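You operate a simulated robot arm through the tools that you are given. There is no shell and no other tool. Be economical: measure what you need, move in short steps, check, and stop when the job is done.

You run a simulated robot arm. Do the job below in one go: nothing can be reset, and whatever is moved stays where it is left.

TASK
Switch the console off and put it and its chess card away.
Fine: the card goes in the white box, lid back on; the console in the console holder.

Only the result counts: the job must be done as asked and must still hold three seconds after the hand-in. Knocking over, shifting, dropping, spilling or breaking anything else fails it. A push-on lid holds only when it is set on centred and level and pressed home; a screw cap is set on level and turned clockwise until tight.

THE ROBOT
A 7-joint arm with a two-finger parallel gripper, fixed in place. Base frame: the origin is at the foot of the arm, x ahead of it, y to its left, z up; the work surface is at about z = 800. Readings come in mm, rad, newtons and seconds.
With the tool pointing down near the work surface it reaches from about 240 to 680 mm from the base axis. Its first joint turns from -1.152 to 1.152 rad. Payload 2.4 kg.
Tool frame: the origin (TCP) lies between the finger pads and is the grasp point; the fingertips stand 30 mm ahead of it; z points along the fingers, y is the line along which they close. The gripper opens to 94 mm. The fingers are 28 mm wide and 10 mm thick; the gripper's body (50 by 96 mm) begins 55 mm behind the TCP.
Orientation is that of the tool frame in the base frame, as a unit quaternion [x, y, z, w]. With the fingers straight down and closing along the base's y, the tool's x points along the base's -x, its y along +y and its z along -z.

THE INTERFACE
- The arm moves only by the tool send_rows. Its argument "deltas" is a list of rows, each an object (a shift or turn left out is 0, a gripper value left out holds the last) with "dp": the shift along the tool's x, y, z in mm, a list of three; "turn": the turn, a rotation vector about the tool's x, y, z in rad, a list of three; "fingers": the gripper command, from -1 (fully open) to 1 (shut), values between in proportion. In form: [{"dp": [x, y, z], "turn": [wx, wy, wz], "fingers": fingers}, ...]. A call has 1 to 8 rows; each row is the pose to reach, as a shift and turn from the pose commanded when the call began, along the tool's axes at that moment. Each row takes 0.2 s and may step no farther than 50 mm and 0.15 rad from the row before; otherwise, or with a gripper value out of range, the whole call is refused. Where a pose cannot be reached the arm comes as near as it can. A force on the tool above 40 N (or 10 N above the force at the start of the call, whichever is more), or a blocked arm, ends the call early, and 0.2 s more pass. The fingers move at their own pace (about 153 mm/s each) and stop on an object; they squeeze with about 30 N. The grip force told is the motor's: it shows also when the fingers shut on nothing. Time passes only in rows, and 0.2 s behind the last, so rows that repeat a pose let the fingers close. The reply holds the time, the measured pose of the TCP, the force on the tool along the base axes, the opening and the grip force, in the units named above and with some noise, with the torque about the TCP (base axes, N m) and any sound that the robot's microphone picked up.
- Cameras (640 x 400 px; columns grow to the right, rows downward): "scene" is fixed at [52.2, 503.8, 1444.3]; the picture's right is [-0.52, -0.86, 0.00], its down [-0.58, 0.35, -0.74] and it looks along [0.63, -0.38, -0.68] (base axes); focal length 297 px, centre (320, 200). "wrist" rides on the gripper at [76, 14, -102] in the tool frame; the picture's right is [-0.18, 0.98, 0.00], its down [-0.75, -0.14, -0.64] and it looks along [-0.63, -0.12, 0.77] (tool axes); focal length 243 px, centre (320, 200). There is no depth. A picture from a camera that has moved, and an enlarged one, comes with that camera's place and axes in the base frame and with its lens. The place of the scene camera against the robot may be out by one fixed shift of up to 18 mm in any direction.
- camera(camera): a new picture of that camera. It takes no simulated time.
- close_up(camera, box): a new picture of the part [left, top, right, bottom] of that camera's present view, enlarged. It takes no simulated time.
- finish_job(): hands the job in; it is judged then, once.

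Work in short steps. Places have to be worked out from the pictures, the camera data and where the tool is seen: move nearer, look again, correct. Check each grasp and each placing, and mend what went wrong. You have 120 turns and 76 pictures in all, those below and enlarged ones among them. Open the gripper and draw the arm clear of the work before you hand the job in, unless the task says otherwise; then end with one line.

The tools are called after "Request:" as name(argument=value, ...) on one line, values as JSON. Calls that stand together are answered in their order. send_rows: Moves the arm, as the interface text tells. Its arguments: {"type":"object","properties":{"deltas":{"type":"array"}},"required":["deltas"]} The other tools are called the same way: camera (camera) takes a picture; close_up (camera, box) takes an enlarged picture of a part of a camera's view; finish_job () hands the job in.

At the start:

```text
t: 0.0
ee_pos: [351.0, -79.1, 1176.9]
tcp_rot: [-0.001, 1.0, 0.0, 0.0]
ft_force: [-0.3, -0.3, -0.3]
torque: [0.01, -0.01, 0.0]
grip_width: 94.4
finger_force: 0.0
```

scene: 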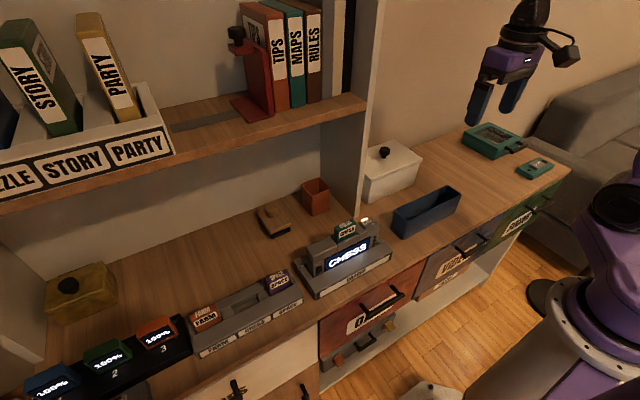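
wrist: 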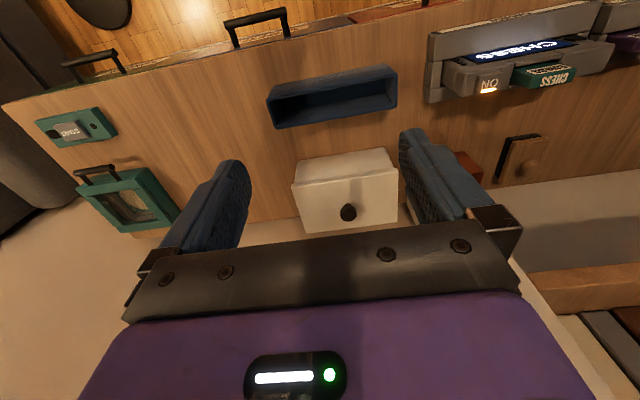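

I'll look at the scene in detail first: the console, its card, the white box and what might be the holder.

Request:
close_up(camera="scene", box=[280, 170, 480, 300])

Request:
close_up(camera="scene", box=[0, 240, 320, 400])

Request:
close_up(camera="wrist", box=[400, 0, 640, 150])

```text
3.08 times, centred on (380, 235) of scene
camera zoom: at [52.2, 503.8, 1444.3], right [-0.52, -0.86, 0.0], down [-0.58, 0.35, -0.74], along [0.63, -0.38, -0.68], focal length 913 px, centre (135, 92)
```

zoom: 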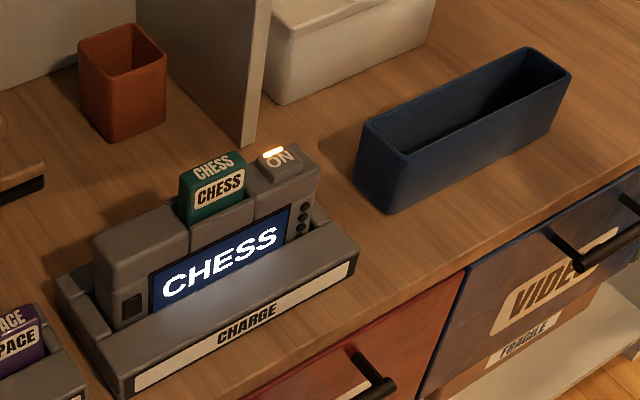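

```text
2.00 times, centred on (160, 320) of scene
camera zoom: at [52.2, 503.8, 1444.3], right [-0.52, -0.86, 0.0], down [-0.58, 0.35, -0.74], along [0.63, -0.38, -0.68], focal length 593 px, centre (640, -40)
```

zoom: 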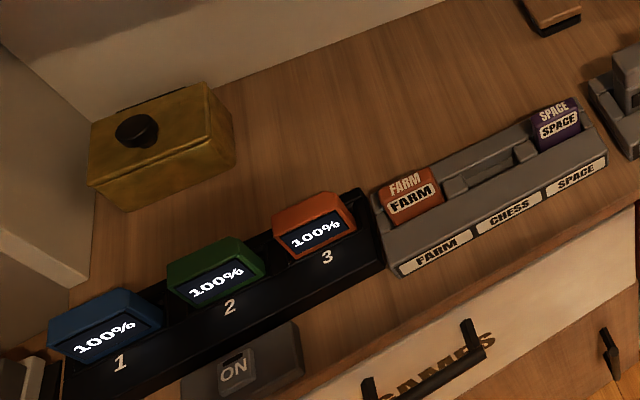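

```text
2.67 times, centred on (520, 75) of wrist
camera zoom: at [274.9, -64.0, 1278.8], right [0.18, 0.98, 0.0], down [0.75, -0.14, 0.64], along [0.63, -0.12, -0.77], focal length 647 px, centre (-213, 533)
```

zoom: 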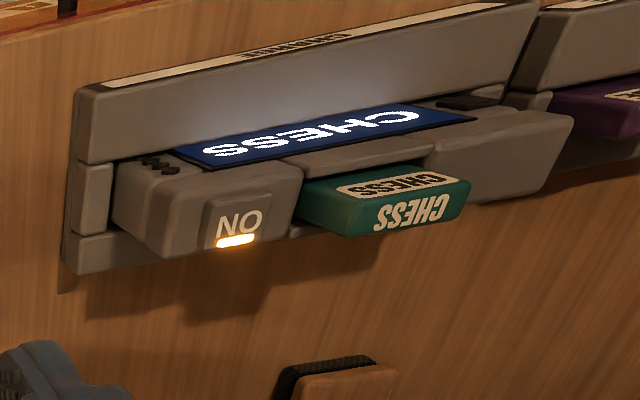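

I need a closer look at the right part (teal items, white box, tray) and the shelf, to identify the console holder.

Request:
close_up(camera="scene", box=[360, 110, 580, 250])

Request:
close_up(camera="scene", box=[160, 0, 380, 140])

Request:
close_up(camera="wrist", box=[20, 40, 420, 260])

```text
2.86 times, centred on (470, 180) of scene
camera zoom: at [52.2, 503.8, 1444.3], right [-0.52, -0.86, 0.0], down [-0.58, 0.35, -0.74], along [0.63, -0.38, -0.68], focal length 848 px, centre (-109, 257)
```

zoom: 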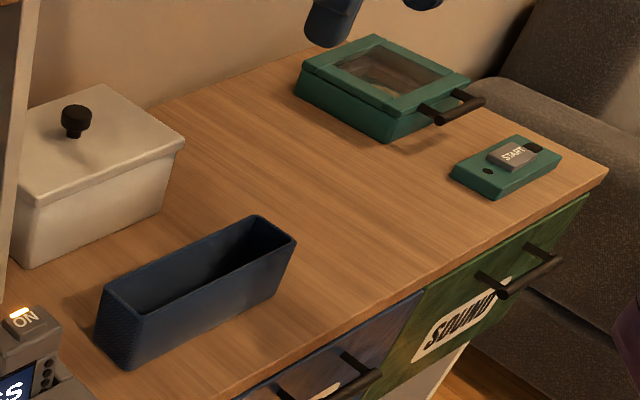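

```text
2.86 times, centred on (270, 70) of scene
camera zoom: at [52.2, 503.8, 1444.3], right [-0.52, -0.86, 0.0], down [-0.58, 0.35, -0.74], along [0.63, -0.38, -0.68], focal length 848 px, centre (463, 571)
```

zoom: 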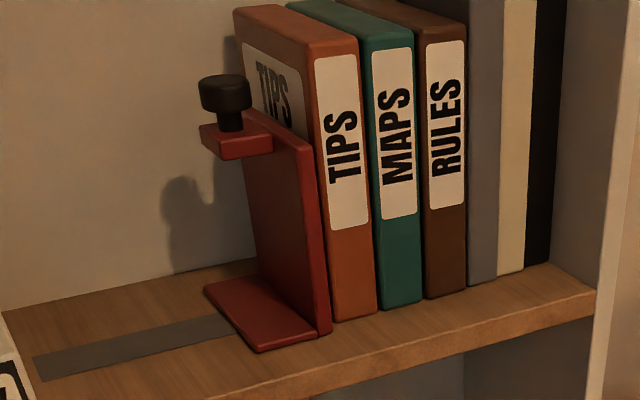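

```text
1.60 times, centred on (220, 150) of wrist
camera zoom: at [274.9, -64.0, 1278.8], right [0.18, 0.98, 0.0], down [0.75, -0.14, 0.64], along [0.63, -0.12, -0.77], focal length 388 px, centre (480, 280)
```

zoom: 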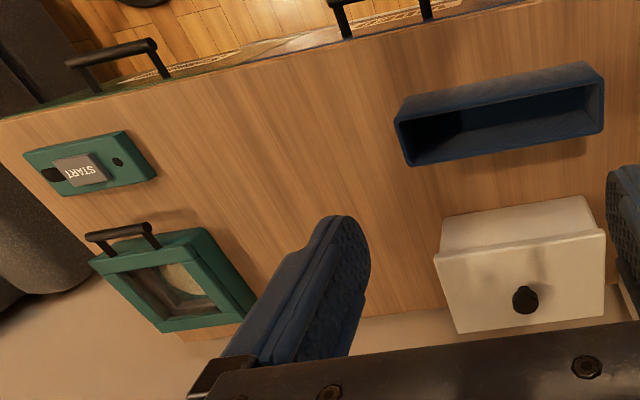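

The blue open tray must be the console holder; the grey "CHARGE" dock holds the running console. I move the wrist camera over the console for measurement.

Request:
send_rows(deltas=[{"dp": [9, 41, 18]}, {"dp": [18, 82, 36]}, {"dp": [27, 123, 54]}, {"dp": [36, 164, 72]}, {"dp": [45, 205, 90]}, {"dp": [54, 246, 108]}, {"dp": [66, 289, 127]}, {"dp": [66, 289, 127]}])

Request:
camera(camera="wrist")

```text
t: 1.8
ee_pos: [286.2, 210.1, 1046.8]
tcp_rot: [-0.001, 1.0, 0.0, -0.001]
ft_force: [0.1, -0.6, 0.4]
torque: [-0.01, -0.01, 0.02]
grip_width: 93.9
finger_force: 0.1
```

```text
67 pictures are left
camera wrist: at [210.7, 225.9, 1148.4], right [0.18, 0.98, 0.0], down [0.75, -0.14, 0.64], along [0.63, -0.12, -0.77], focal length 243 px, centre (320, 200)
```

wrist: 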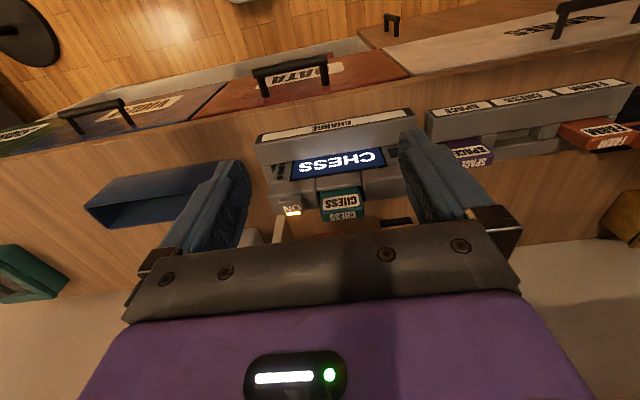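

Console is in view between the fingers; I enlarge it to measure its parts.

Request:
close_up(camera="wrist", box=[240, 90, 440, 230])

Request:
close_up(camera="scene", box=[290, 200, 400, 310])

```text
2.86 times, centred on (340, 160) of wrist
camera zoom: at [210.7, 225.9, 1148.4], right [0.18, 0.98, 0.0], down [0.75, -0.14, 0.64], along [0.63, -0.12, -0.77], focal length 693 px, centre (263, 314)
```

zoom: 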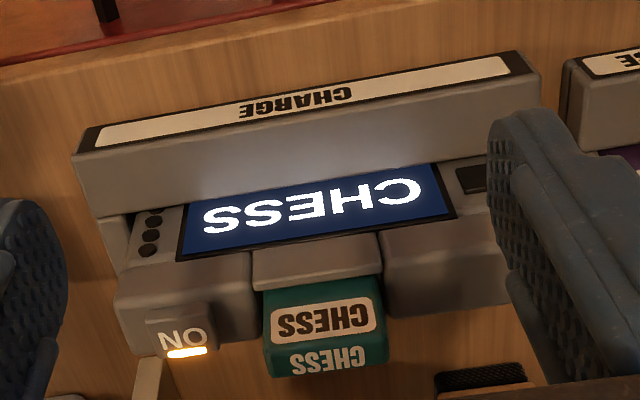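

```text
3.64 times, centred on (345, 255) of scene
camera zoom: at [52.2, 503.9, 1444.3], right [-0.52, -0.86, 0.0], down [-0.58, 0.35, -0.74], along [0.63, -0.38, -0.68], focal length 1079 px, centre (229, 0)
```

zoom: 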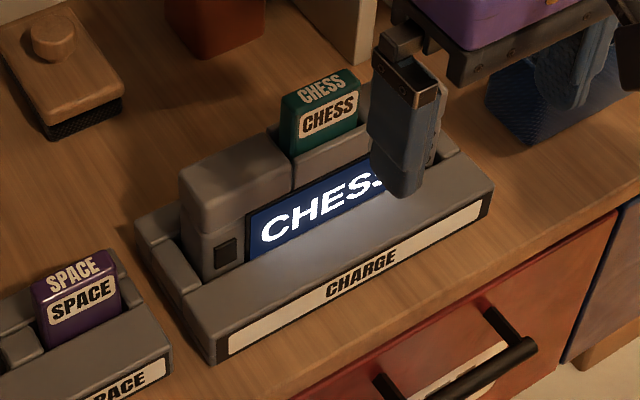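

Triangulating: power button top ≈ (411, 150, 912), card top ≈ (410, 215, 940), dock front edge slightly yawed (~3°). I close the fingers and hover over the button to check alignment.

Request:
send_rows(deltas=[{"dp": [-10, -10, 0], "fingers": 1}, {"dp": [-40, -35, 10], "fingers": 1}, {"dp": [-80, -60, 30], "fingers": 1}, {"dp": [-125, -60, 50], "fingers": 1}, {"dp": [-125, -60, 62], "fingers": 1}, {"dp": [-125, -60, 62], "fingers": 1}])

Request:
camera(camera="wrist")

Request:
close_up(camera="scene", box=[290, 180, 420, 300])

```text
refused: row 3 steps farther than a row can; nothing moved
```

```text
64 pictures are left
camera wrist: at [210.7, 225.9, 1148.4], right [0.18, 0.98, 0.0], down [0.75, -0.14, 0.64], along [0.63, -0.12, -0.77], focal length 243 px, centre (320, 200)
```

wrist: 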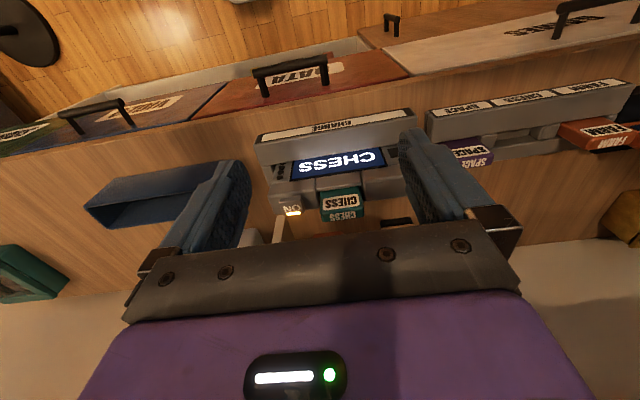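

```text
3.33 times, centred on (355, 240) of scene
camera zoom: at [52.2, 503.9, 1444.3], right [-0.52, -0.86, 0.0], down [-0.58, 0.35, -0.74], along [0.63, -0.38, -0.68], focal length 989 px, centre (203, 67)
```

zoom: 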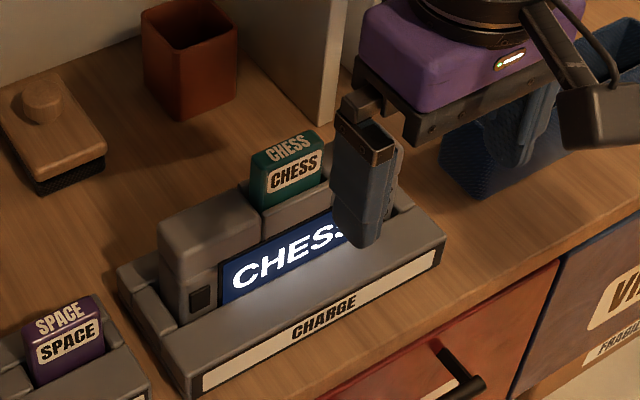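

A row was over 50 mm; I resend with smaller steps.

Request:
send_rows(deltas=[{"dp": [-20, -15, 5], "fingers": 1}, {"dp": [-50, -35, 15], "fingers": 1}, {"dp": [-80, -50, 30], "fingers": 1}, {"dp": [-110, -60, 50], "fingers": 1}, {"dp": [-125, -60, 62], "fingers": 1}, {"dp": [-125, -60, 62], "fingers": 1}])

Request:
camera(camera="wrist")

Request:
close_up(camera="scene", box=[290, 180, 420, 300])

```text
t: 3.2
ee_pos: [409.3, 150.6, 988.2]
tcp_rot: [-0.001, 1.0, 0.0, 0.0]
ft_force: [0.1, -0.1, 0.1]
torque: [0.04, -0.02, -0.02]
grip_width: 0.0
finger_force: 29.9
```

```text
62 pictures are left
camera wrist: at [333.0, 165.0, 1089.1], right [0.18, 0.98, 0.0], down [0.75, -0.14, 0.64], along [0.63, -0.12, -0.77], focal length 243 px, centre (320, 200)
```

wrist: 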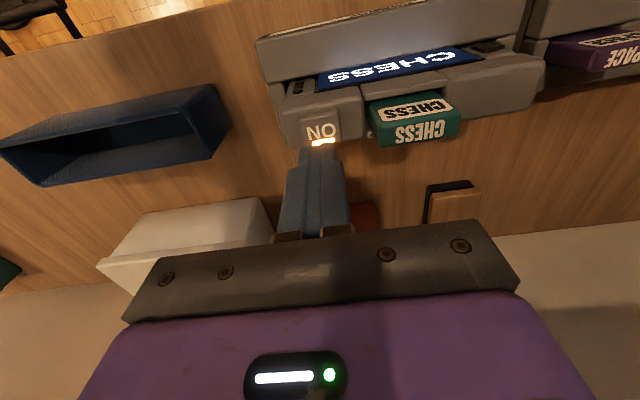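

```text
3.33 times, centred on (355, 240) of scene
camera zoom: at [52.2, 503.8, 1444.3], right [-0.52, -0.86, 0.0], down [-0.58, 0.35, -0.74], along [0.63, -0.38, -0.68], focal length 989 px, centre (203, 67)
```

zoom: 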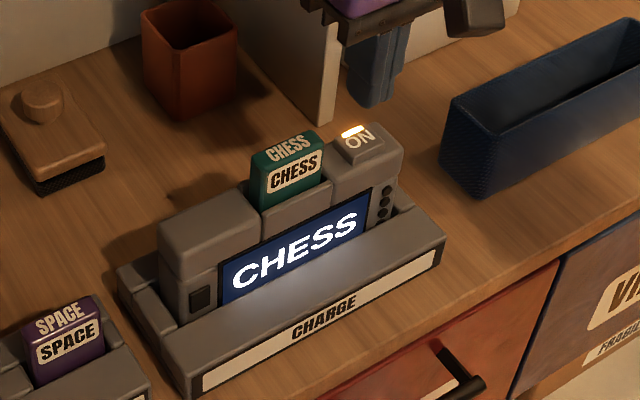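

Tip is aligned with the button (≈(413,150,912)). I descend gently in short steps toward contact.

Request:
send_rows(deltas=[{"dp": [-3, 0, 20]}, {"dp": [-3, 0, 36]}, {"dp": [-3, 0, 42]}, {"dp": [-3, 0, 45]}, {"dp": [-3, 0, 48]}])

Request:
close_up(camera="wrist", box=[220, 20, 460, 200])

```text
t: 4.4
ee_pos: [413.6, 149.7, 941.9]
tcp_rot: [0.0, 1.0, 0.001, 0.001]
ft_force: [0.8, -0.9, 5.3]
torque: [-0.05, 0.01, 0.04]
grip_width: 0.1
finger_force: 30.3
heard: click
```

```text
2.22 times, centred on (340, 110) of wrist
camera zoom: at [337.3, 164.8, 1042.0], right [0.18, 0.98, 0.0], down [0.75, -0.14, 0.64], along [0.63, -0.12, -0.77], focal length 539 px, centre (276, 400)
```

zoom: 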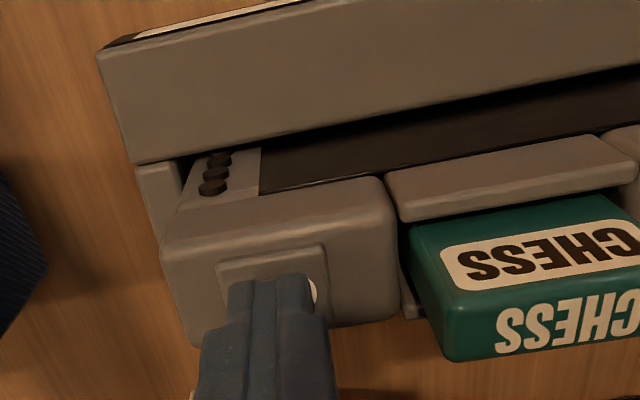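

A click and the screen went dark: console is off. I lift and move to view the white box.

Request:
send_rows(deltas=[{"dp": [0, 0, -45]}, {"dp": [0, -40, -70]}, {"dp": [-5, -85, -80]}, {"dp": [-15, -130, -85]}, {"dp": [-25, -175, -85], "fingers": -1}, {"dp": [-30, -215, -85], "fingers": -1}, {"dp": [-30, -240, -85], "fingers": -1}, {"dp": [-30, -240, -85], "fingers": -1}])

Request:
camera(camera="wrist")

Request:
camera(camera="scene")

```text
t: 6.2
ee_pos: [441.8, -90.1, 1023.9]
tcp_rot: [0.0, 1.0, 0.001, 0.0]
ft_force: [0.2, 0.7, -1.0]
torque: [0.01, -0.01, 0.0]
grip_width: 93.8
finger_force: 0.0
```

```text
59 pictures are left
camera wrist: at [366.0, -75.7, 1125.3], right [0.18, 0.98, 0.0], down [0.75, -0.14, 0.64], along [0.63, -0.12, -0.77], focal length 243 px, centre (320, 200)
```

wrist: 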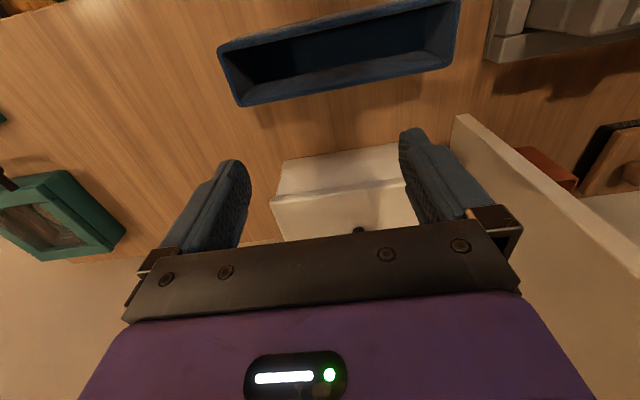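

```text
58 pictures are left
```

scene: 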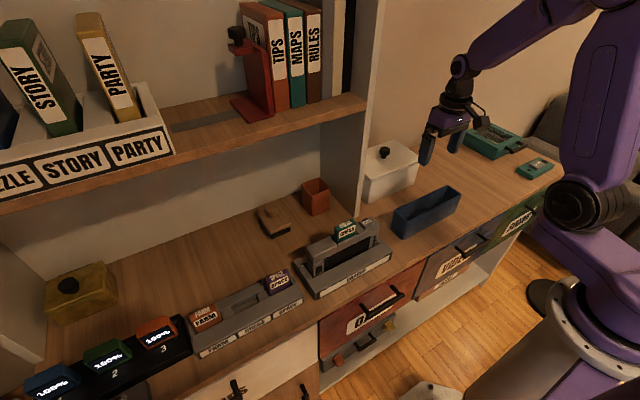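

Knob is roughly at (617,-70,~910). I move forward to look at it more from above.

Request:
send_rows(deltas=[{"dp": [-45, 5, 0]}, {"dp": [-90, 15, 0]}, {"dp": [-118, 20, 0]}, {"dp": [-118, 20, 0]}])

Request:
camera(camera="wrist")

Request:
close_up(camera="scene", box=[340, 90, 480, 210])

```text
t: 7.2
ee_pos: [560.0, -71.9, 1023.2]
tcp_rot: [-0.001, 1.0, 0.0, 0.0]
ft_force: [-0.1, 0.6, 0.4]
torque: [0.02, 0.01, 0.03]
grip_width: 93.8
finger_force: 0.0
```

```text
57 pictures are left
camera wrist: at [484.7, -56.4, 1125.5], right [0.18, 0.98, 0.0], down [0.75, -0.14, 0.64], along [0.63, -0.12, -0.77], focal length 243 px, centre (320, 200)
```

wrist: 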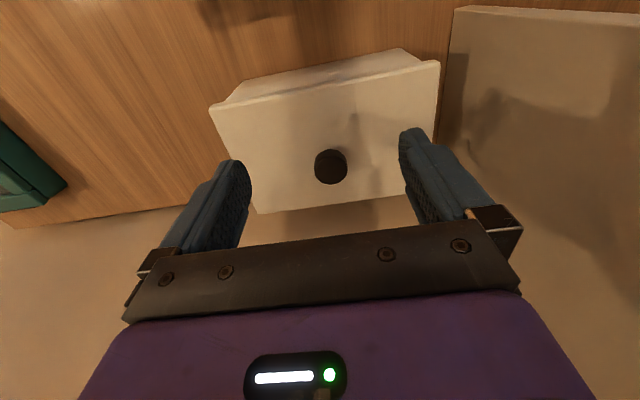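

```text
3.33 times, centred on (410, 150) of scene
camera zoom: at [52.2, 503.8, 1444.3], right [-0.52, -0.86, 0.0], down [-0.58, 0.35, -0.74], along [0.63, -0.38, -0.68], focal length 989 px, centre (20, 367)
```

zoom: 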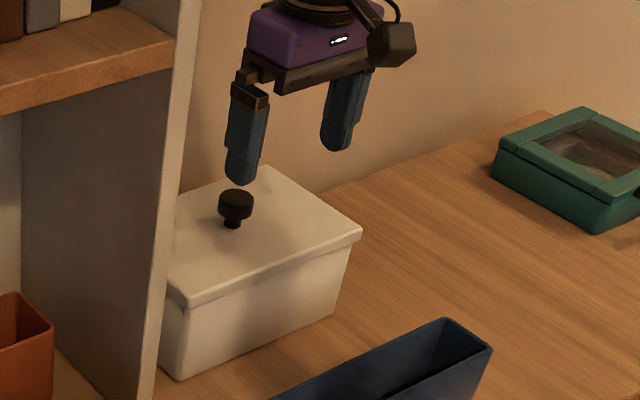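

Knob ≈ (608,-69,~920). I lower the hand a bit above it to refine via parallax.

Request:
send_rows(deltas=[{"dp": [-25, 2, 20]}, {"dp": [-46, 2, 43]}, {"dp": [-46, 2, 43]}])

Request:
camera(camera="wrist")

Request:
close_up(camera="scene", box=[340, 90, 480, 210])

```text
t: 8.0
ee_pos: [606.7, -69.0, 980.2]
tcp_rot: [0.0, 1.0, -0.001, 0.0]
ft_force: [-0.5, 0.2, -0.1]
torque: [0.0, 0.01, 0.01]
grip_width: 94.1
finger_force: 0.0
```

```text
55 pictures are left
camera wrist: at [530.7, -53.8, 1082.5], right [0.18, 0.98, 0.0], down [0.75, -0.14, 0.64], along [0.63, -0.12, -0.77], focal length 243 px, centre (320, 200)
```

wrist: 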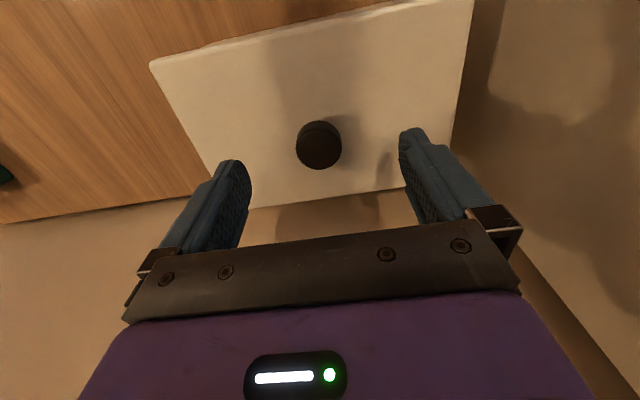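

```text
3.33 times, centred on (410, 150) of scene
camera zoom: at [52.2, 503.8, 1444.3], right [-0.52, -0.86, 0.0], down [-0.58, 0.35, -0.74], along [0.63, -0.38, -0.68], focal length 989 px, centre (20, 367)
```

zoom: 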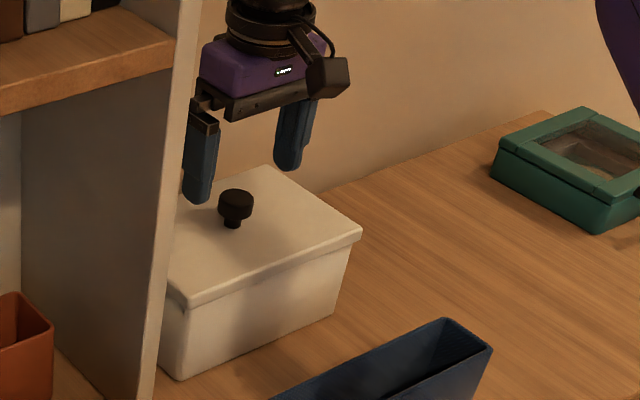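

Refined: knob top centre ≈ (611,-70,918), lid ≈ 210×140 mm. I descend around the knob and close on it.

Request:
send_rows(deltas=[{"dp": [-5, -1, 25]}, {"dp": [-5, -1, 45]}, {"dp": [-5, -1, 59]}, {"dp": [-5, -1, 59], "fingers": 1}, {"dp": [-5, -1, 59], "fingers": 1}, {"dp": [-5, -1, 59], "fingers": 1}])

Request:
camera(camera="wrist")

Request:
close_up(camera="scene", box=[340, 90, 480, 210])

```text
t: 8.8
ee_pos: [614.7, -70.5, 937.1]
tcp_rot: [0.0, 1.0, -0.001, 0.004]
ft_force: [0.3, 0.3, 7.5]
torque: [0.17, 0.09, 0.04]
grip_width: 94.1
finger_force: 0.0
stopped in row 3: the force on the tool passed its limit at 62 N (the readings are from after the stop); the commanded pose is now the measured one
```

```text
53 pictures are left
camera wrist: at [537.8, -55.0, 1036.9], right [0.18, 0.98, 0.0], down [0.75, -0.14, 0.65], along [0.64, -0.12, -0.76], focal length 243 px, centre (320, 200)
```

wrist: 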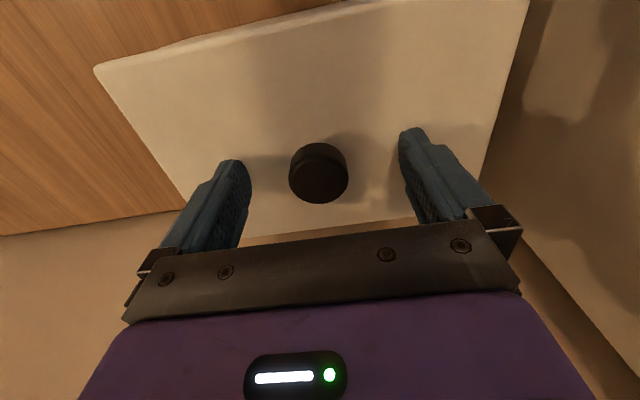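

```text
3.33 times, centred on (410, 150) of scene
camera zoom: at [52.1, 503.8, 1444.3], right [-0.52, -0.86, 0.0], down [-0.58, 0.35, -0.74], along [0.63, -0.38, -0.68], focal length 989 px, centre (20, 367)
```

zoom: 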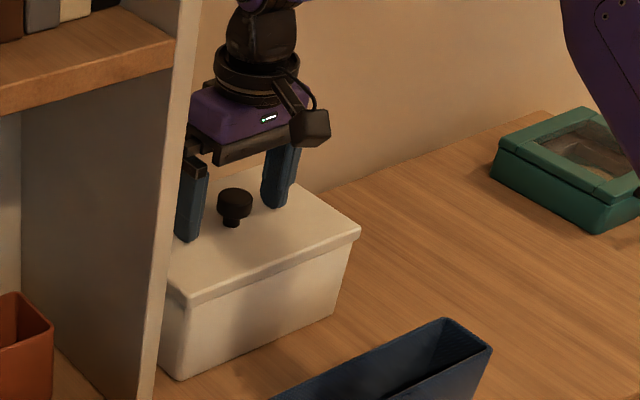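

The tips touched the lid (lid top ≈ 905), so everything is a bit higher: knob top ≈ 932 at x≈608. I rise a little, shift back, and close on the knob.

Request:
send_rows(deltas=[{"dp": [2, 0, -5]}, {"dp": [6, 1, -5]}, {"dp": [6, 1, -4], "fingers": 1}, {"dp": [6, 1, -4], "fingers": 1}, {"dp": [6, 1, -4], "fingers": 1}])

Request:
camera(camera="wrist")

```text
t: 10.0
ee_pos: [608.3, -69.4, 939.1]
tcp_rot: [0.0, 1.0, 0.0, 0.002]
ft_force: [-1.3, -0.3, 3.6]
torque: [0.06, 0.1, 0.0]
grip_width: 31.2
finger_force: 30.0
```

```text
51 pictures are left
camera wrist: at [531.1, -53.9, 1040.5], right [0.18, 0.98, 0.0], down [0.75, -0.14, 0.65], along [0.63, -0.12, -0.76], focal length 243 px, centre (320, 200)
```

wrist: 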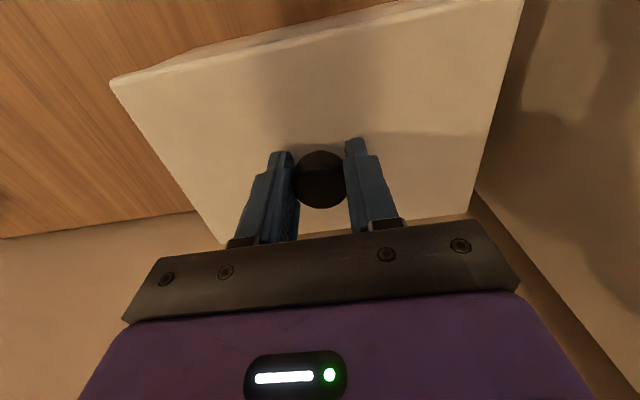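

Gripping the knob (31 mm). I lift straight up in small steps and check that the lid comes along.

Request:
send_rows(deltas=[{"dp": [0, 0, -4]}, {"dp": [0, 0, -10]}, {"dp": [0, 0, -20]}, {"dp": [0, 0, -40]}, {"dp": [0, 0, -60]}, {"dp": [0, 0, -60]}])

Request:
camera(camera="wrist")

Request:
close_up(camera="scene", box=[340, 80, 540, 220])

```text
t: 11.4
ee_pos: [608.6, -68.9, 999.3]
tcp_rot: [-0.001, 1.0, 0.0, 0.002]
ft_force: [-1.2, -0.4, -0.3]
torque: [0.02, -0.02, -0.04]
grip_width: 0.0
finger_force: 29.7
```

```text
50 pictures are left
camera wrist: at [530.9, -53.7, 1100.5], right [0.18, 0.98, 0.0], down [0.75, -0.14, 0.65], along [0.63, -0.12, -0.76], focal length 243 px, centre (320, 200)
```

wrist: 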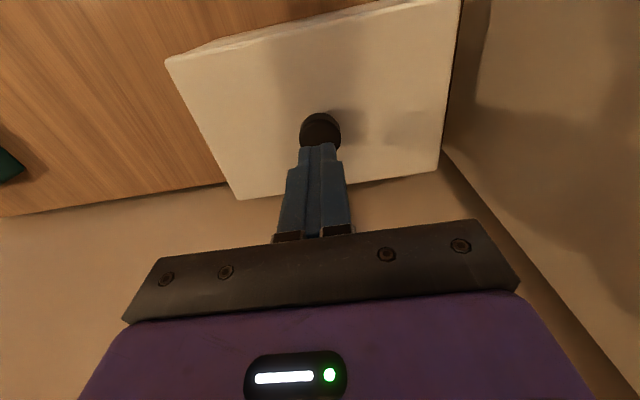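

```text
2.86 times, centred on (440, 150) of scene
camera zoom: at [52.2, 503.8, 1444.3], right [-0.52, -0.86, 0.0], down [-0.58, 0.35, -0.74], along [0.63, -0.38, -0.68], focal length 848 px, centre (-23, 343)
```

zoom: 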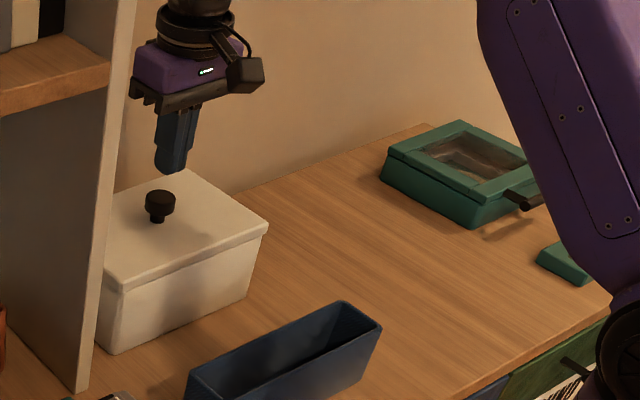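

The knob slipped out; the lid is held tight. I'll regrip as deep as possible and pull slowly, reading the force.

Request:
send_rows(deltas=[{"dp": [0, 0, 0], "fingers": -1}, {"dp": [0, 0, 0], "fingers": -1}, {"dp": [0, 0, 40], "fingers": -1}, {"dp": [0, 0, 57], "fingers": -1}, {"dp": [0, 0, 61.5], "fingers": -1}, {"dp": [0, 0, 61.5], "fingers": 1}, {"dp": [0, 0, 61.5], "fingers": 1}, {"dp": [0, 0, 61.5], "fingers": 1}])

Request:
send_rows(deltas=[{"dp": [0, 0, -1]}, {"dp": [0, 0, -2]}, {"dp": [0, 0, -3]}, {"dp": [0, 0, -4]}])

```text
t: 13.2
ee_pos: [606.4, -68.3, 937.6]
tcp_rot: [-0.001, 1.0, 0.0, 0.001]
ft_force: [-0.3, 0.0, -0.1]
torque: [-0.02, -0.03, 0.03]
grip_width: 33.1
finger_force: 30.2
```

```text
t: 14.2
ee_pos: [608.7, -67.1, 942.7]
tcp_rot: [-0.001, 1.0, 0.0, 0.003]
ft_force: [-1.2, -0.6, -1.3]
torque: [0.01, 0.03, 0.03]
grip_width: 32.7
finger_force: 29.8
```

Little force and still 32.7 mm wide: check whether the lid moves along.

Request:
send_rows(deltas=[{"dp": [0, 0, -3]}, {"dp": [0, 0, -6]}])

Request:
close_up(camera="scene", box=[340, 110, 440, 210])

Request:
camera(camera="wrist")

```text
t: 14.8
ee_pos: [609.3, -68.8, 948.0]
tcp_rot: [0.0, 1.0, 0.0, 0.002]
ft_force: [-0.1, -0.3, -1.5]
torque: [0.01, 0.01, -0.02]
grip_width: 32.9
finger_force: 30.4
```

```text
4.00 times, centred on (390, 160) of scene
camera zoom: at [52.2, 503.8, 1444.3], right [-0.52, -0.86, 0.0], down [-0.58, 0.35, -0.74], along [0.63, -0.38, -0.68], focal length 1187 px, centre (40, 360)
```

zoom: 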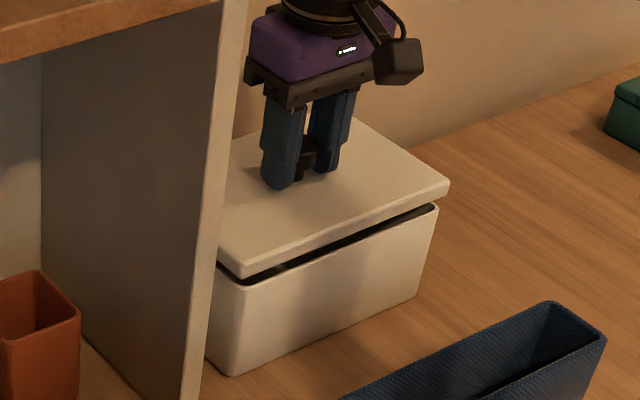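

```text
47 pictures are left
camera wrist: at [531.6, -54.2, 1048.7], right [0.18, 0.98, 0.0], down [0.75, -0.14, 0.65], along [0.63, -0.12, -0.76], focal length 243 px, centre (320, 200)
```

wrist: 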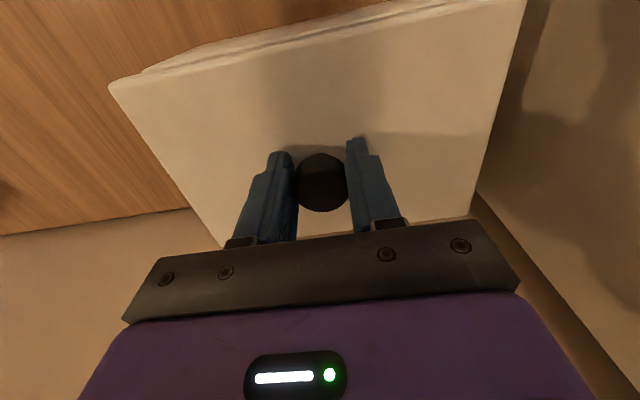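

The lid is coming off cleanly (light). I lift further and carry it over the free desk area toward (540,-310).

Request:
send_rows(deltas=[{"dp": [0, 0, -20]}, {"dp": [0, 0, -40]}, {"dp": [5, -30, -50]}, {"dp": [15, -70, -50]}, {"dp": [27, -110, -50]}, {"dp": [39, -150, -50]}, {"dp": [51, -190, -50]}, {"dp": [60, -220, -50]}])

Request:
send_rows(deltas=[{"dp": [10, -22, 10]}, {"dp": [10, -22, 40]}, {"dp": [10, -22, 65]}, {"dp": [10, -22, 80]}, {"dp": [10, -22, 80]}])

Request:
camera(camera="scene")

```text
t: 16.6
ee_pos: [547.5, -290.5, 996.4]
tcp_rot: [0.001, 1.0, 0.0, 0.002]
ft_force: [-0.2, 0.5, -0.1]
torque: [-0.02, -0.02, 0.03]
grip_width: 32.8
finger_force: 30.2
```

```text
t: 17.8
ee_pos: [538.7, -311.8, 916.7]
tcp_rot: [0.0, 1.0, 0.0, 0.002]
ft_force: [-0.6, 0.3, -1.1]
torque: [0.02, 0.04, 0.05]
grip_width: 32.7
finger_force: 30.3
```

```text
46 pictures are left
```

scene: 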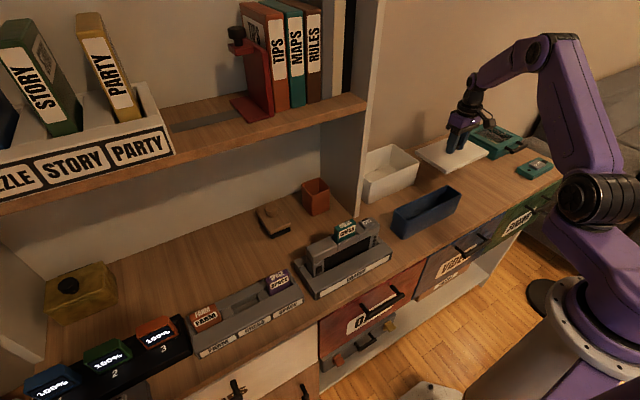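

The lid is held; I check the landing spot's clearance from the teal case with the wrist camera and a close-up.

Request:
camera(camera="wrist")

Request:
close_up(camera="scene", box=[350, 100, 560, 230])

```text
45 pictures are left
camera wrist: at [461.9, -297.7, 1018.1], right [0.18, 0.98, 0.0], down [0.75, -0.14, 0.65], along [0.63, -0.12, -0.76], focal length 243 px, centre (320, 200)
```

wrist: 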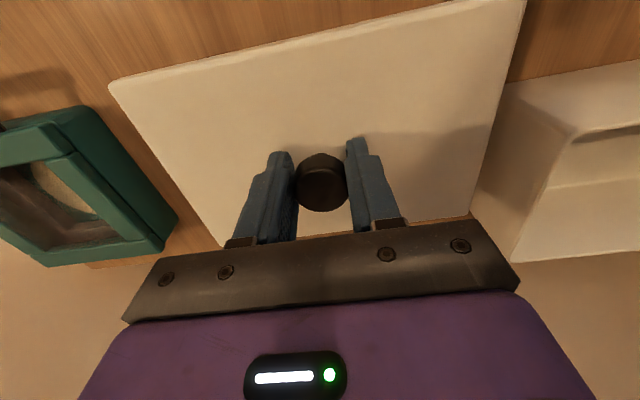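

```text
3.05 times, centred on (455, 165) of scene
camera zoom: at [52.2, 503.8, 1444.3], right [-0.52, -0.86, 0.0], down [-0.58, 0.35, -0.74], along [0.63, -0.38, -0.68], focal length 904 px, centre (-91, 307)
```

zoom: 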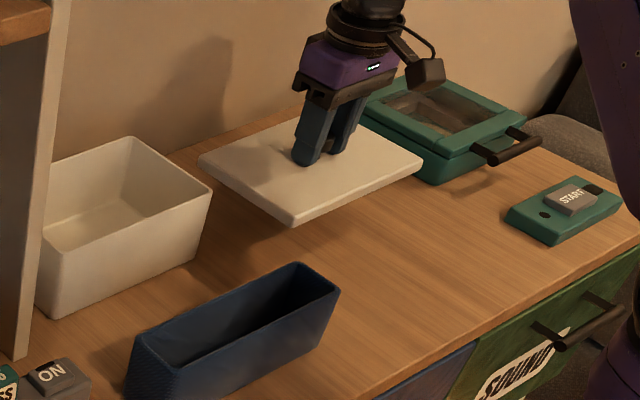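

Landing zone is clear (lid y −410…−213; teal case beyond −470, box beyond −175). I lower the lid to contact.

Request:
send_rows(deltas=[{"dp": [0, 0, 25]}, {"dp": [0, 0, 45]}, {"dp": [0, 0, 53]}, {"dp": [0, 0, 58]}])

Request:
close_up(camera="scene", box=[350, 100, 560, 230])

```text
t: 18.8
ee_pos: [537.1, -310.9, 860.0]
tcp_rot: [0.0, 1.0, 0.0, 0.004]
ft_force: [-0.1, -0.1, -1.1]
torque: [0.01, -0.01, 0.03]
grip_width: 33.0
finger_force: 30.2
```

```text
3.05 times, centred on (455, 165) of scene
camera zoom: at [52.2, 503.8, 1444.3], right [-0.52, -0.86, 0.0], down [-0.58, 0.35, -0.74], along [0.63, -0.38, -0.68], focal length 904 px, centre (-91, 307)
```

zoom: 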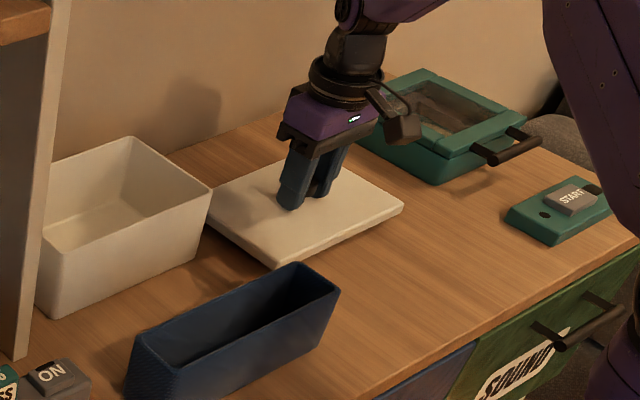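

Nearly down; a few more millimetres.

Request:
send_rows(deltas=[{"dp": [0, 0, 3]}, {"dp": [0, 0, 5]}, {"dp": [0, 0, 7]}, {"dp": [0, 0, 8]}])

```text
t: 19.8
ee_pos: [540.5, -312.0, 853.4]
tcp_rot: [0.0, 1.0, -0.002, 0.004]
ft_force: [-1.2, 3.3, 28.7]
torque: [0.29, 0.41, 0.18]
grip_width: 32.0
finger_force: 30.0
```

Contact (29 N). I ease up slightly, open, and rise clear.

Request:
send_rows(deltas=[{"dp": [0, 0, -2]}, {"dp": [0, 0, -2], "fingers": -1}, {"dp": [0, 0, -2], "fingers": -1}, {"dp": [0, 0, -30], "fingers": -1}, {"dp": [0, 0, -75], "fingers": -1}, {"dp": [0, 0, -120], "fingers": -1}])

Request:
camera(camera="wrist")

```text
t: 21.2
ee_pos: [540.0, -311.1, 971.5]
tcp_rot: [0.0, 1.0, 0.0, 0.002]
ft_force: [-0.2, 0.6, -0.7]
torque: [0.0, 0.0, -0.02]
grip_width: 93.9
finger_force: 0.1
```

```text
42 pictures are left
camera wrist: at [463.2, -296.3, 1073.0], right [0.18, 0.98, 0.0], down [0.75, -0.14, 0.64], along [0.63, -0.12, -0.77], focal length 243 px, centre (320, 200)
```

wrist: 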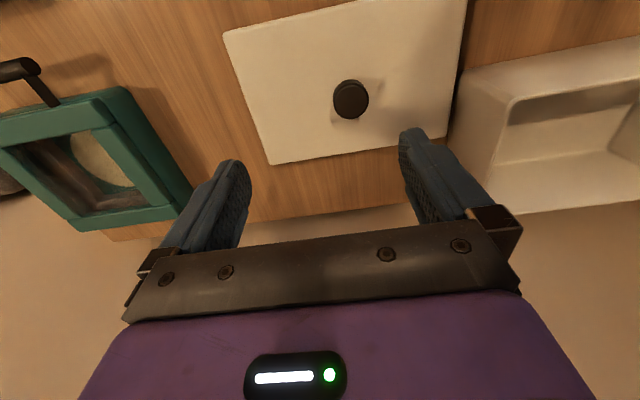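

The lid seems to have shifted ~28 mm toward the box on release. I check the gap and whether the box moved.

Request:
close_up(camera="scene", box=[350, 110, 520, 230])

Request:
close_up(camera="wrist", box=[220, 0, 640, 240])

```text
3.33 times, centred on (435, 170) of scene
camera zoom: at [52.2, 503.8, 1444.3], right [-0.52, -0.86, 0.0], down [-0.58, 0.35, -0.74], along [0.63, -0.38, -0.68], focal length 989 px, centre (-63, 300)
```

zoom: 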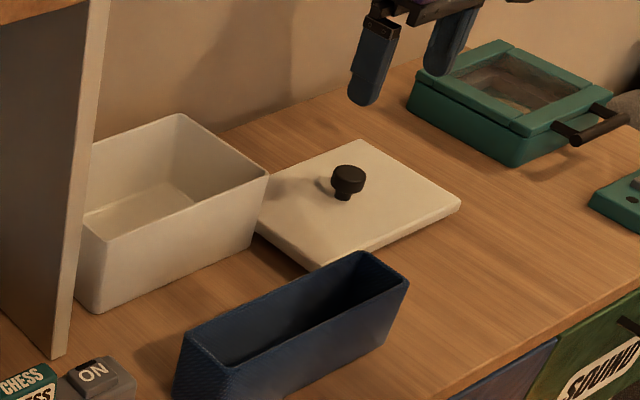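

```text
1.52 times, centred on (430, 120) of wrist
camera zoom: at [463.2, -296.3, 1073.0], right [0.18, 0.98, 0.0], down [0.75, -0.14, 0.64], along [0.63, -0.12, -0.77], focal length 370 px, centre (152, 322)
```

zoom: 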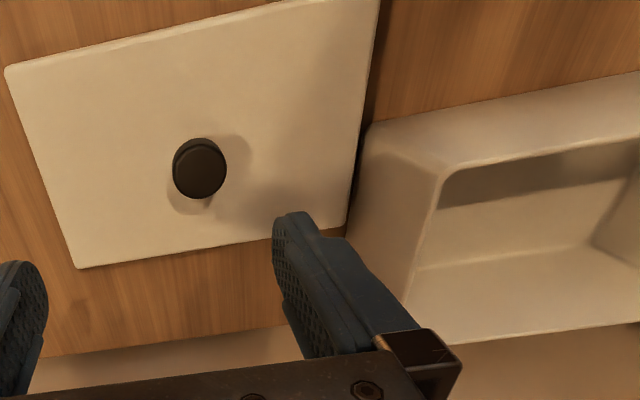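

The box has not moved (same pixels) and the lid lies flat beside it. Now I travel back toward the console for the card, staying high.

Request:
send_rows(deltas=[{"dp": [20, 20, -30]}, {"dp": [60, 45, -45]}, {"dp": [100, 70, -45]}, {"dp": [140, 95, -45]}, {"dp": [175, 130, -45]}, {"dp": [190, 175, -45]}, {"dp": [195, 222, -45]}, {"dp": [195, 270, -45]}])

Request:
send_rows(deltas=[{"dp": [0, 48, 0], "fingers": -0.4}, {"dp": [0, 96, 0], "fingers": -0.4}, {"dp": [0, 144, 0]}, {"dp": [0, 192, 0]}, {"dp": [0, 235, 0]}, {"dp": [0, 256, 0]}, {"dp": [0, 256, 0]}])

Request:
camera(camera="wrist")

```text
t: 23.0
ee_pos: [340.9, -39.7, 1017.5]
tcp_rot: [0.001, 1.0, 0.0, 0.001]
ft_force: [0.0, 0.4, -0.6]
torque: [-0.04, -0.01, -0.02]
grip_width: 93.9
finger_force: 0.1
```

```text
t: 24.6
ee_pos: [343.2, 215.7, 1014.0]
tcp_rot: [0.0, 1.0, 0.0, 0.002]
ft_force: [-0.6, 0.4, 0.7]
torque: [-0.02, -0.02, 0.0]
grip_width: 65.7
finger_force: 0.0
```

```text
39 pictures are left
camera wrist: at [266.3, 230.8, 1115.8], right [0.18, 0.98, 0.0], down [0.75, -0.14, 0.65], along [0.63, -0.12, -0.76], focal length 243 px, centre (320, 200)
```

wrist: 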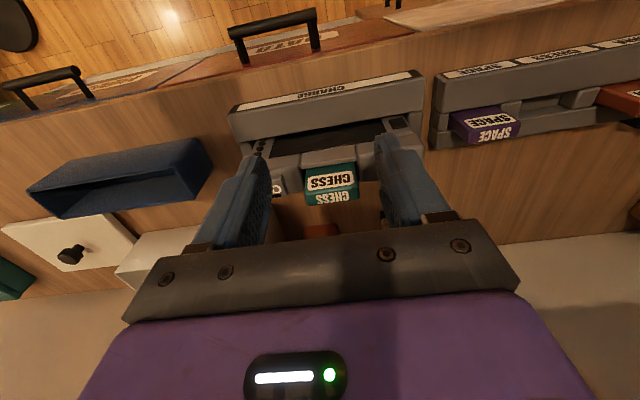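

Request:
close_up(camera="wrist", box=[220, 60, 440, 220])

```text
2.50 times, centred on (330, 140) of wrist
camera zoom: at [266.3, 230.8, 1115.8], right [0.18, 0.98, 0.0], down [0.75, -0.14, 0.65], along [0.63, -0.12, -0.76], focal length 606 px, centre (295, 350)
```

zoom: 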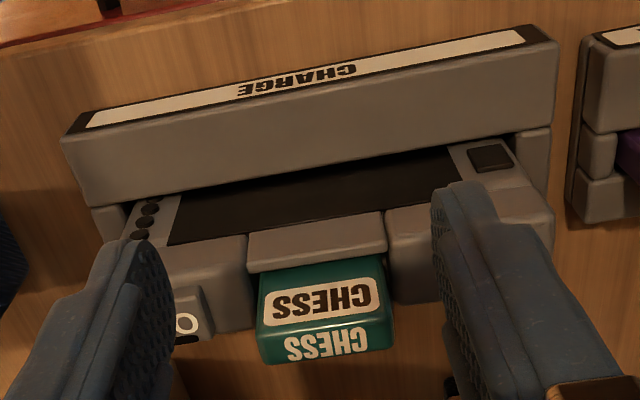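

Card top centre ≈ (409, 216, 940), 50 mm wide, 17 mm thick, practically aligned. I move over it and descend with the fingers 66 mm apart, keeping tips above the console and button, then close.

Request:
send_rows(deltas=[{"dp": [-35, 0, 0]}, {"dp": [-66, 0, 5]}, {"dp": [-66, 0, 35]}, {"dp": [-66, 0, 58]}, {"dp": [-66, 0, 69]}, {"dp": [-66, 0, 69]}])

Request:
camera(camera="wrist")

Request:
close_up(camera="scene", box=[290, 190, 410, 300])

```text
t: 26.0
ee_pos: [408.8, 216.8, 946.5]
tcp_rot: [0.0, 1.0, 0.0, 0.002]
ft_force: [0.4, -0.6, 0.2]
torque: [0.0, -0.02, 0.03]
grip_width: 65.9
finger_force: 0.1
```

```text
37 pictures are left
camera wrist: at [332.7, 230.8, 1047.5], right [0.18, 0.98, 0.0], down [0.75, -0.14, 0.65], along [0.63, -0.12, -0.76], focal length 243 px, centre (320, 200)
```

wrist: 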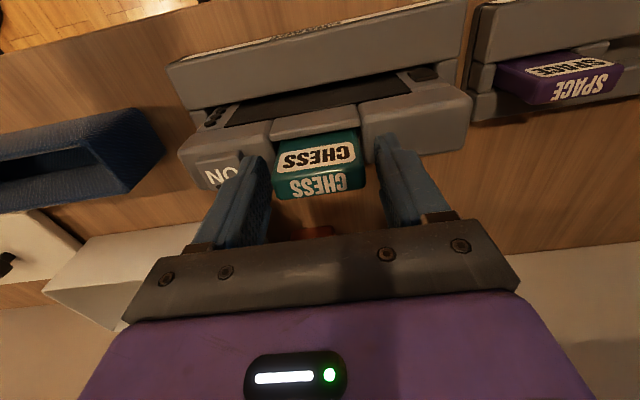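

```text
3.64 times, centred on (350, 245) of scene
camera zoom: at [52.2, 503.8, 1444.3], right [-0.52, -0.86, 0.0], down [-0.58, 0.35, -0.74], along [0.63, -0.38, -0.68], focal length 1079 px, centre (211, 36)
```

zoom: 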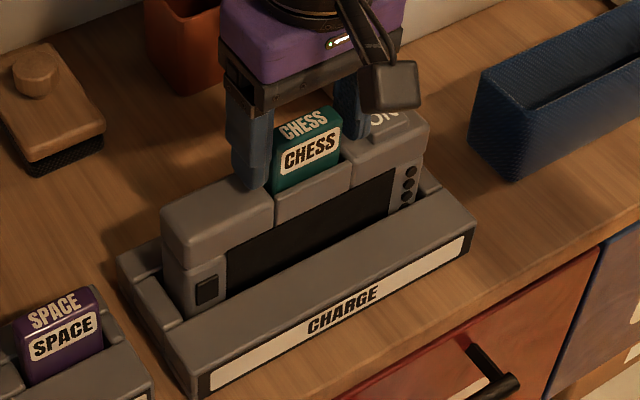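

Fingers straddle the card. Close and pull gently.

Request:
send_rows(deltas=[{"dp": [0, 0, 2], "fingers": 1}, {"dp": [0, 0, 2], "fingers": 1}, {"dp": [0, 0, 2], "fingers": 1}, {"dp": [0, 0, 0]}, {"dp": [0, 0, -3]}, {"dp": [0, 0, -6]}, {"dp": [0, 0, -10]}])

Request:
close_up(camera="scene", box=[290, 190, 410, 300])

```text
t: 27.6
ee_pos: [408.4, 215.1, 956.2]
tcp_rot: [0.0, 1.0, -0.001, 0.002]
ft_force: [-0.1, 0.1, 0.5]
torque: [-0.01, 0.0, 0.02]
grip_width: 51.2
finger_force: 29.5
```

```text
3.64 times, centred on (350, 245) of scene
camera zoom: at [52.2, 503.8, 1444.3], right [-0.52, -0.86, 0.0], down [-0.58, 0.35, -0.74], along [0.63, -0.38, -0.68], focal length 1079 px, centre (211, 36)
```

zoom: 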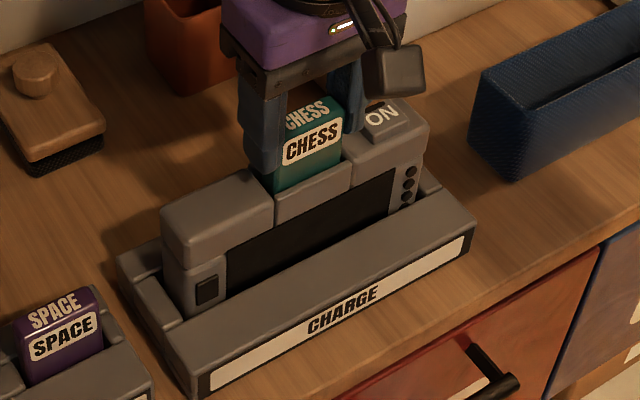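

The card slides out with the console staying put. I lift it clear and travel over to the box.

Request:
send_rows(deltas=[{"dp": [0, 0, -30]}, {"dp": [0, 0, -70]}, {"dp": [0, -30, -85]}, {"dp": [0, -75, -85]}, {"dp": [0, -122, -85]}, {"dp": [0, -170, -85]}, {"dp": [0, -218, -85]}, {"dp": [0, -265, -85]}])

Request:
send_rows(deltas=[{"dp": [-40, -20, 0]}, {"dp": [-85, -20, 0]}, {"dp": [-130, -20, 0]}, {"dp": [-175, -20, 0]}, {"dp": [-200, -20, 0]}, {"dp": [-200, -20, 0]}])

Request:
camera(camera="wrist")

Request:
camera(camera="scene")

```text
t: 29.4
ee_pos: [408.0, -49.9, 1042.5]
tcp_rot: [-0.001, 1.0, 0.0, 0.001]
ft_force: [0.1, -0.4, -0.5]
torque: [-0.01, -0.05, 0.03]
grip_width: 50.9
finger_force: 30.0
```

```text
t: 30.8
ee_pos: [611.5, -71.6, 1042.2]
tcp_rot: [0.0, 1.0, 0.0, 0.001]
ft_force: [0.3, 0.3, 0.2]
torque: [0.0, 0.02, 0.04]
grip_width: 51.3
finger_force: 30.2
```

```text
34 pictures are left
camera wrist: at [534.5, -55.9, 1143.2], right [0.18, 0.98, 0.0], down [0.75, -0.14, 0.64], along [0.63, -0.12, -0.76], focal length 243 px, centre (320, 200)
```

wrist: 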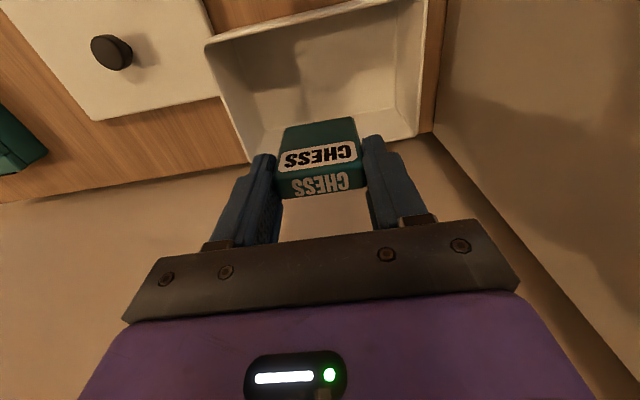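

```text
33 pictures are left
```

scene: 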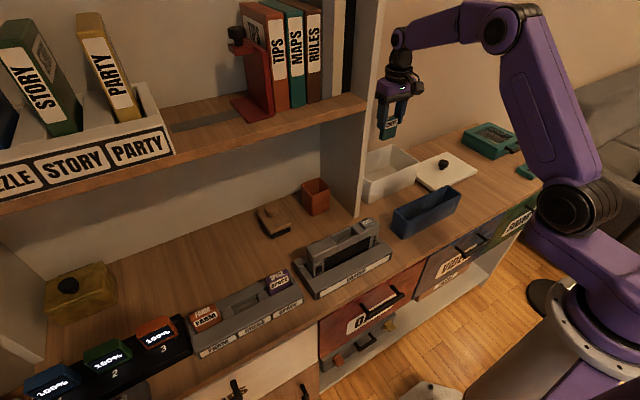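

Card is centred above the open box (rim x≈547–668, y≈−167…27). I lower it into the box, stepping gently near the floor.

Request:
send_rows(deltas=[{"dp": [2, 0, 45]}, {"dp": [2, 0, 90]}, {"dp": [2, 0, 130]}, {"dp": [2, 0, 150]}, {"dp": [2, 0, 155]}])

Request:
close_up(camera="scene", box=[340, 100, 480, 220])

```text
t: 32.0
ee_pos: [606.8, -70.4, 886.0]
tcp_rot: [0.0, 1.0, 0.0, 0.003]
ft_force: [-0.3, 0.4, -0.1]
torque: [-0.03, 0.01, 0.0]
grip_width: 51.0
finger_force: 30.1
```

```text
3.33 times, centred on (410, 160) of scene
camera zoom: at [52.2, 503.8, 1444.3], right [-0.52, -0.86, 0.0], down [-0.58, 0.35, -0.74], along [0.63, -0.38, -0.68], focal length 989 px, centre (20, 333)
```

zoom: 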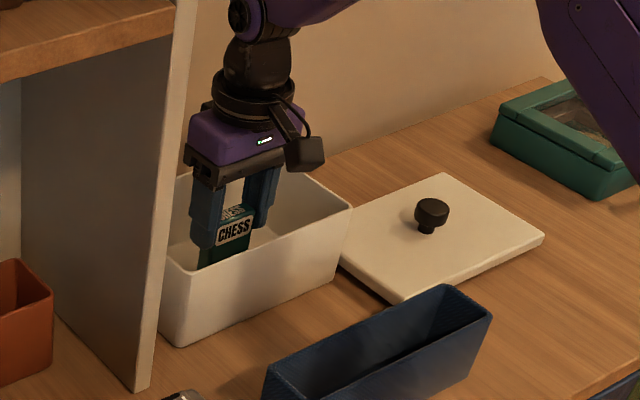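

Still free of the floor; continue down gently.

Request:
send_rows(deltas=[{"dp": [0, 0, 5]}, {"dp": [0, 0, 10]}, {"dp": [0, 0, 14]}, {"dp": [0, 0, 18]}])

```text
t: 33.0
ee_pos: [607.1, -71.2, 872.1]
tcp_rot: [0.0, 1.0, -0.001, 0.004]
ft_force: [-10.6, -1.0, 35.3]
torque: [0.05, 0.59, 0.01]
grip_width: 51.4
finger_force: 30.2
```

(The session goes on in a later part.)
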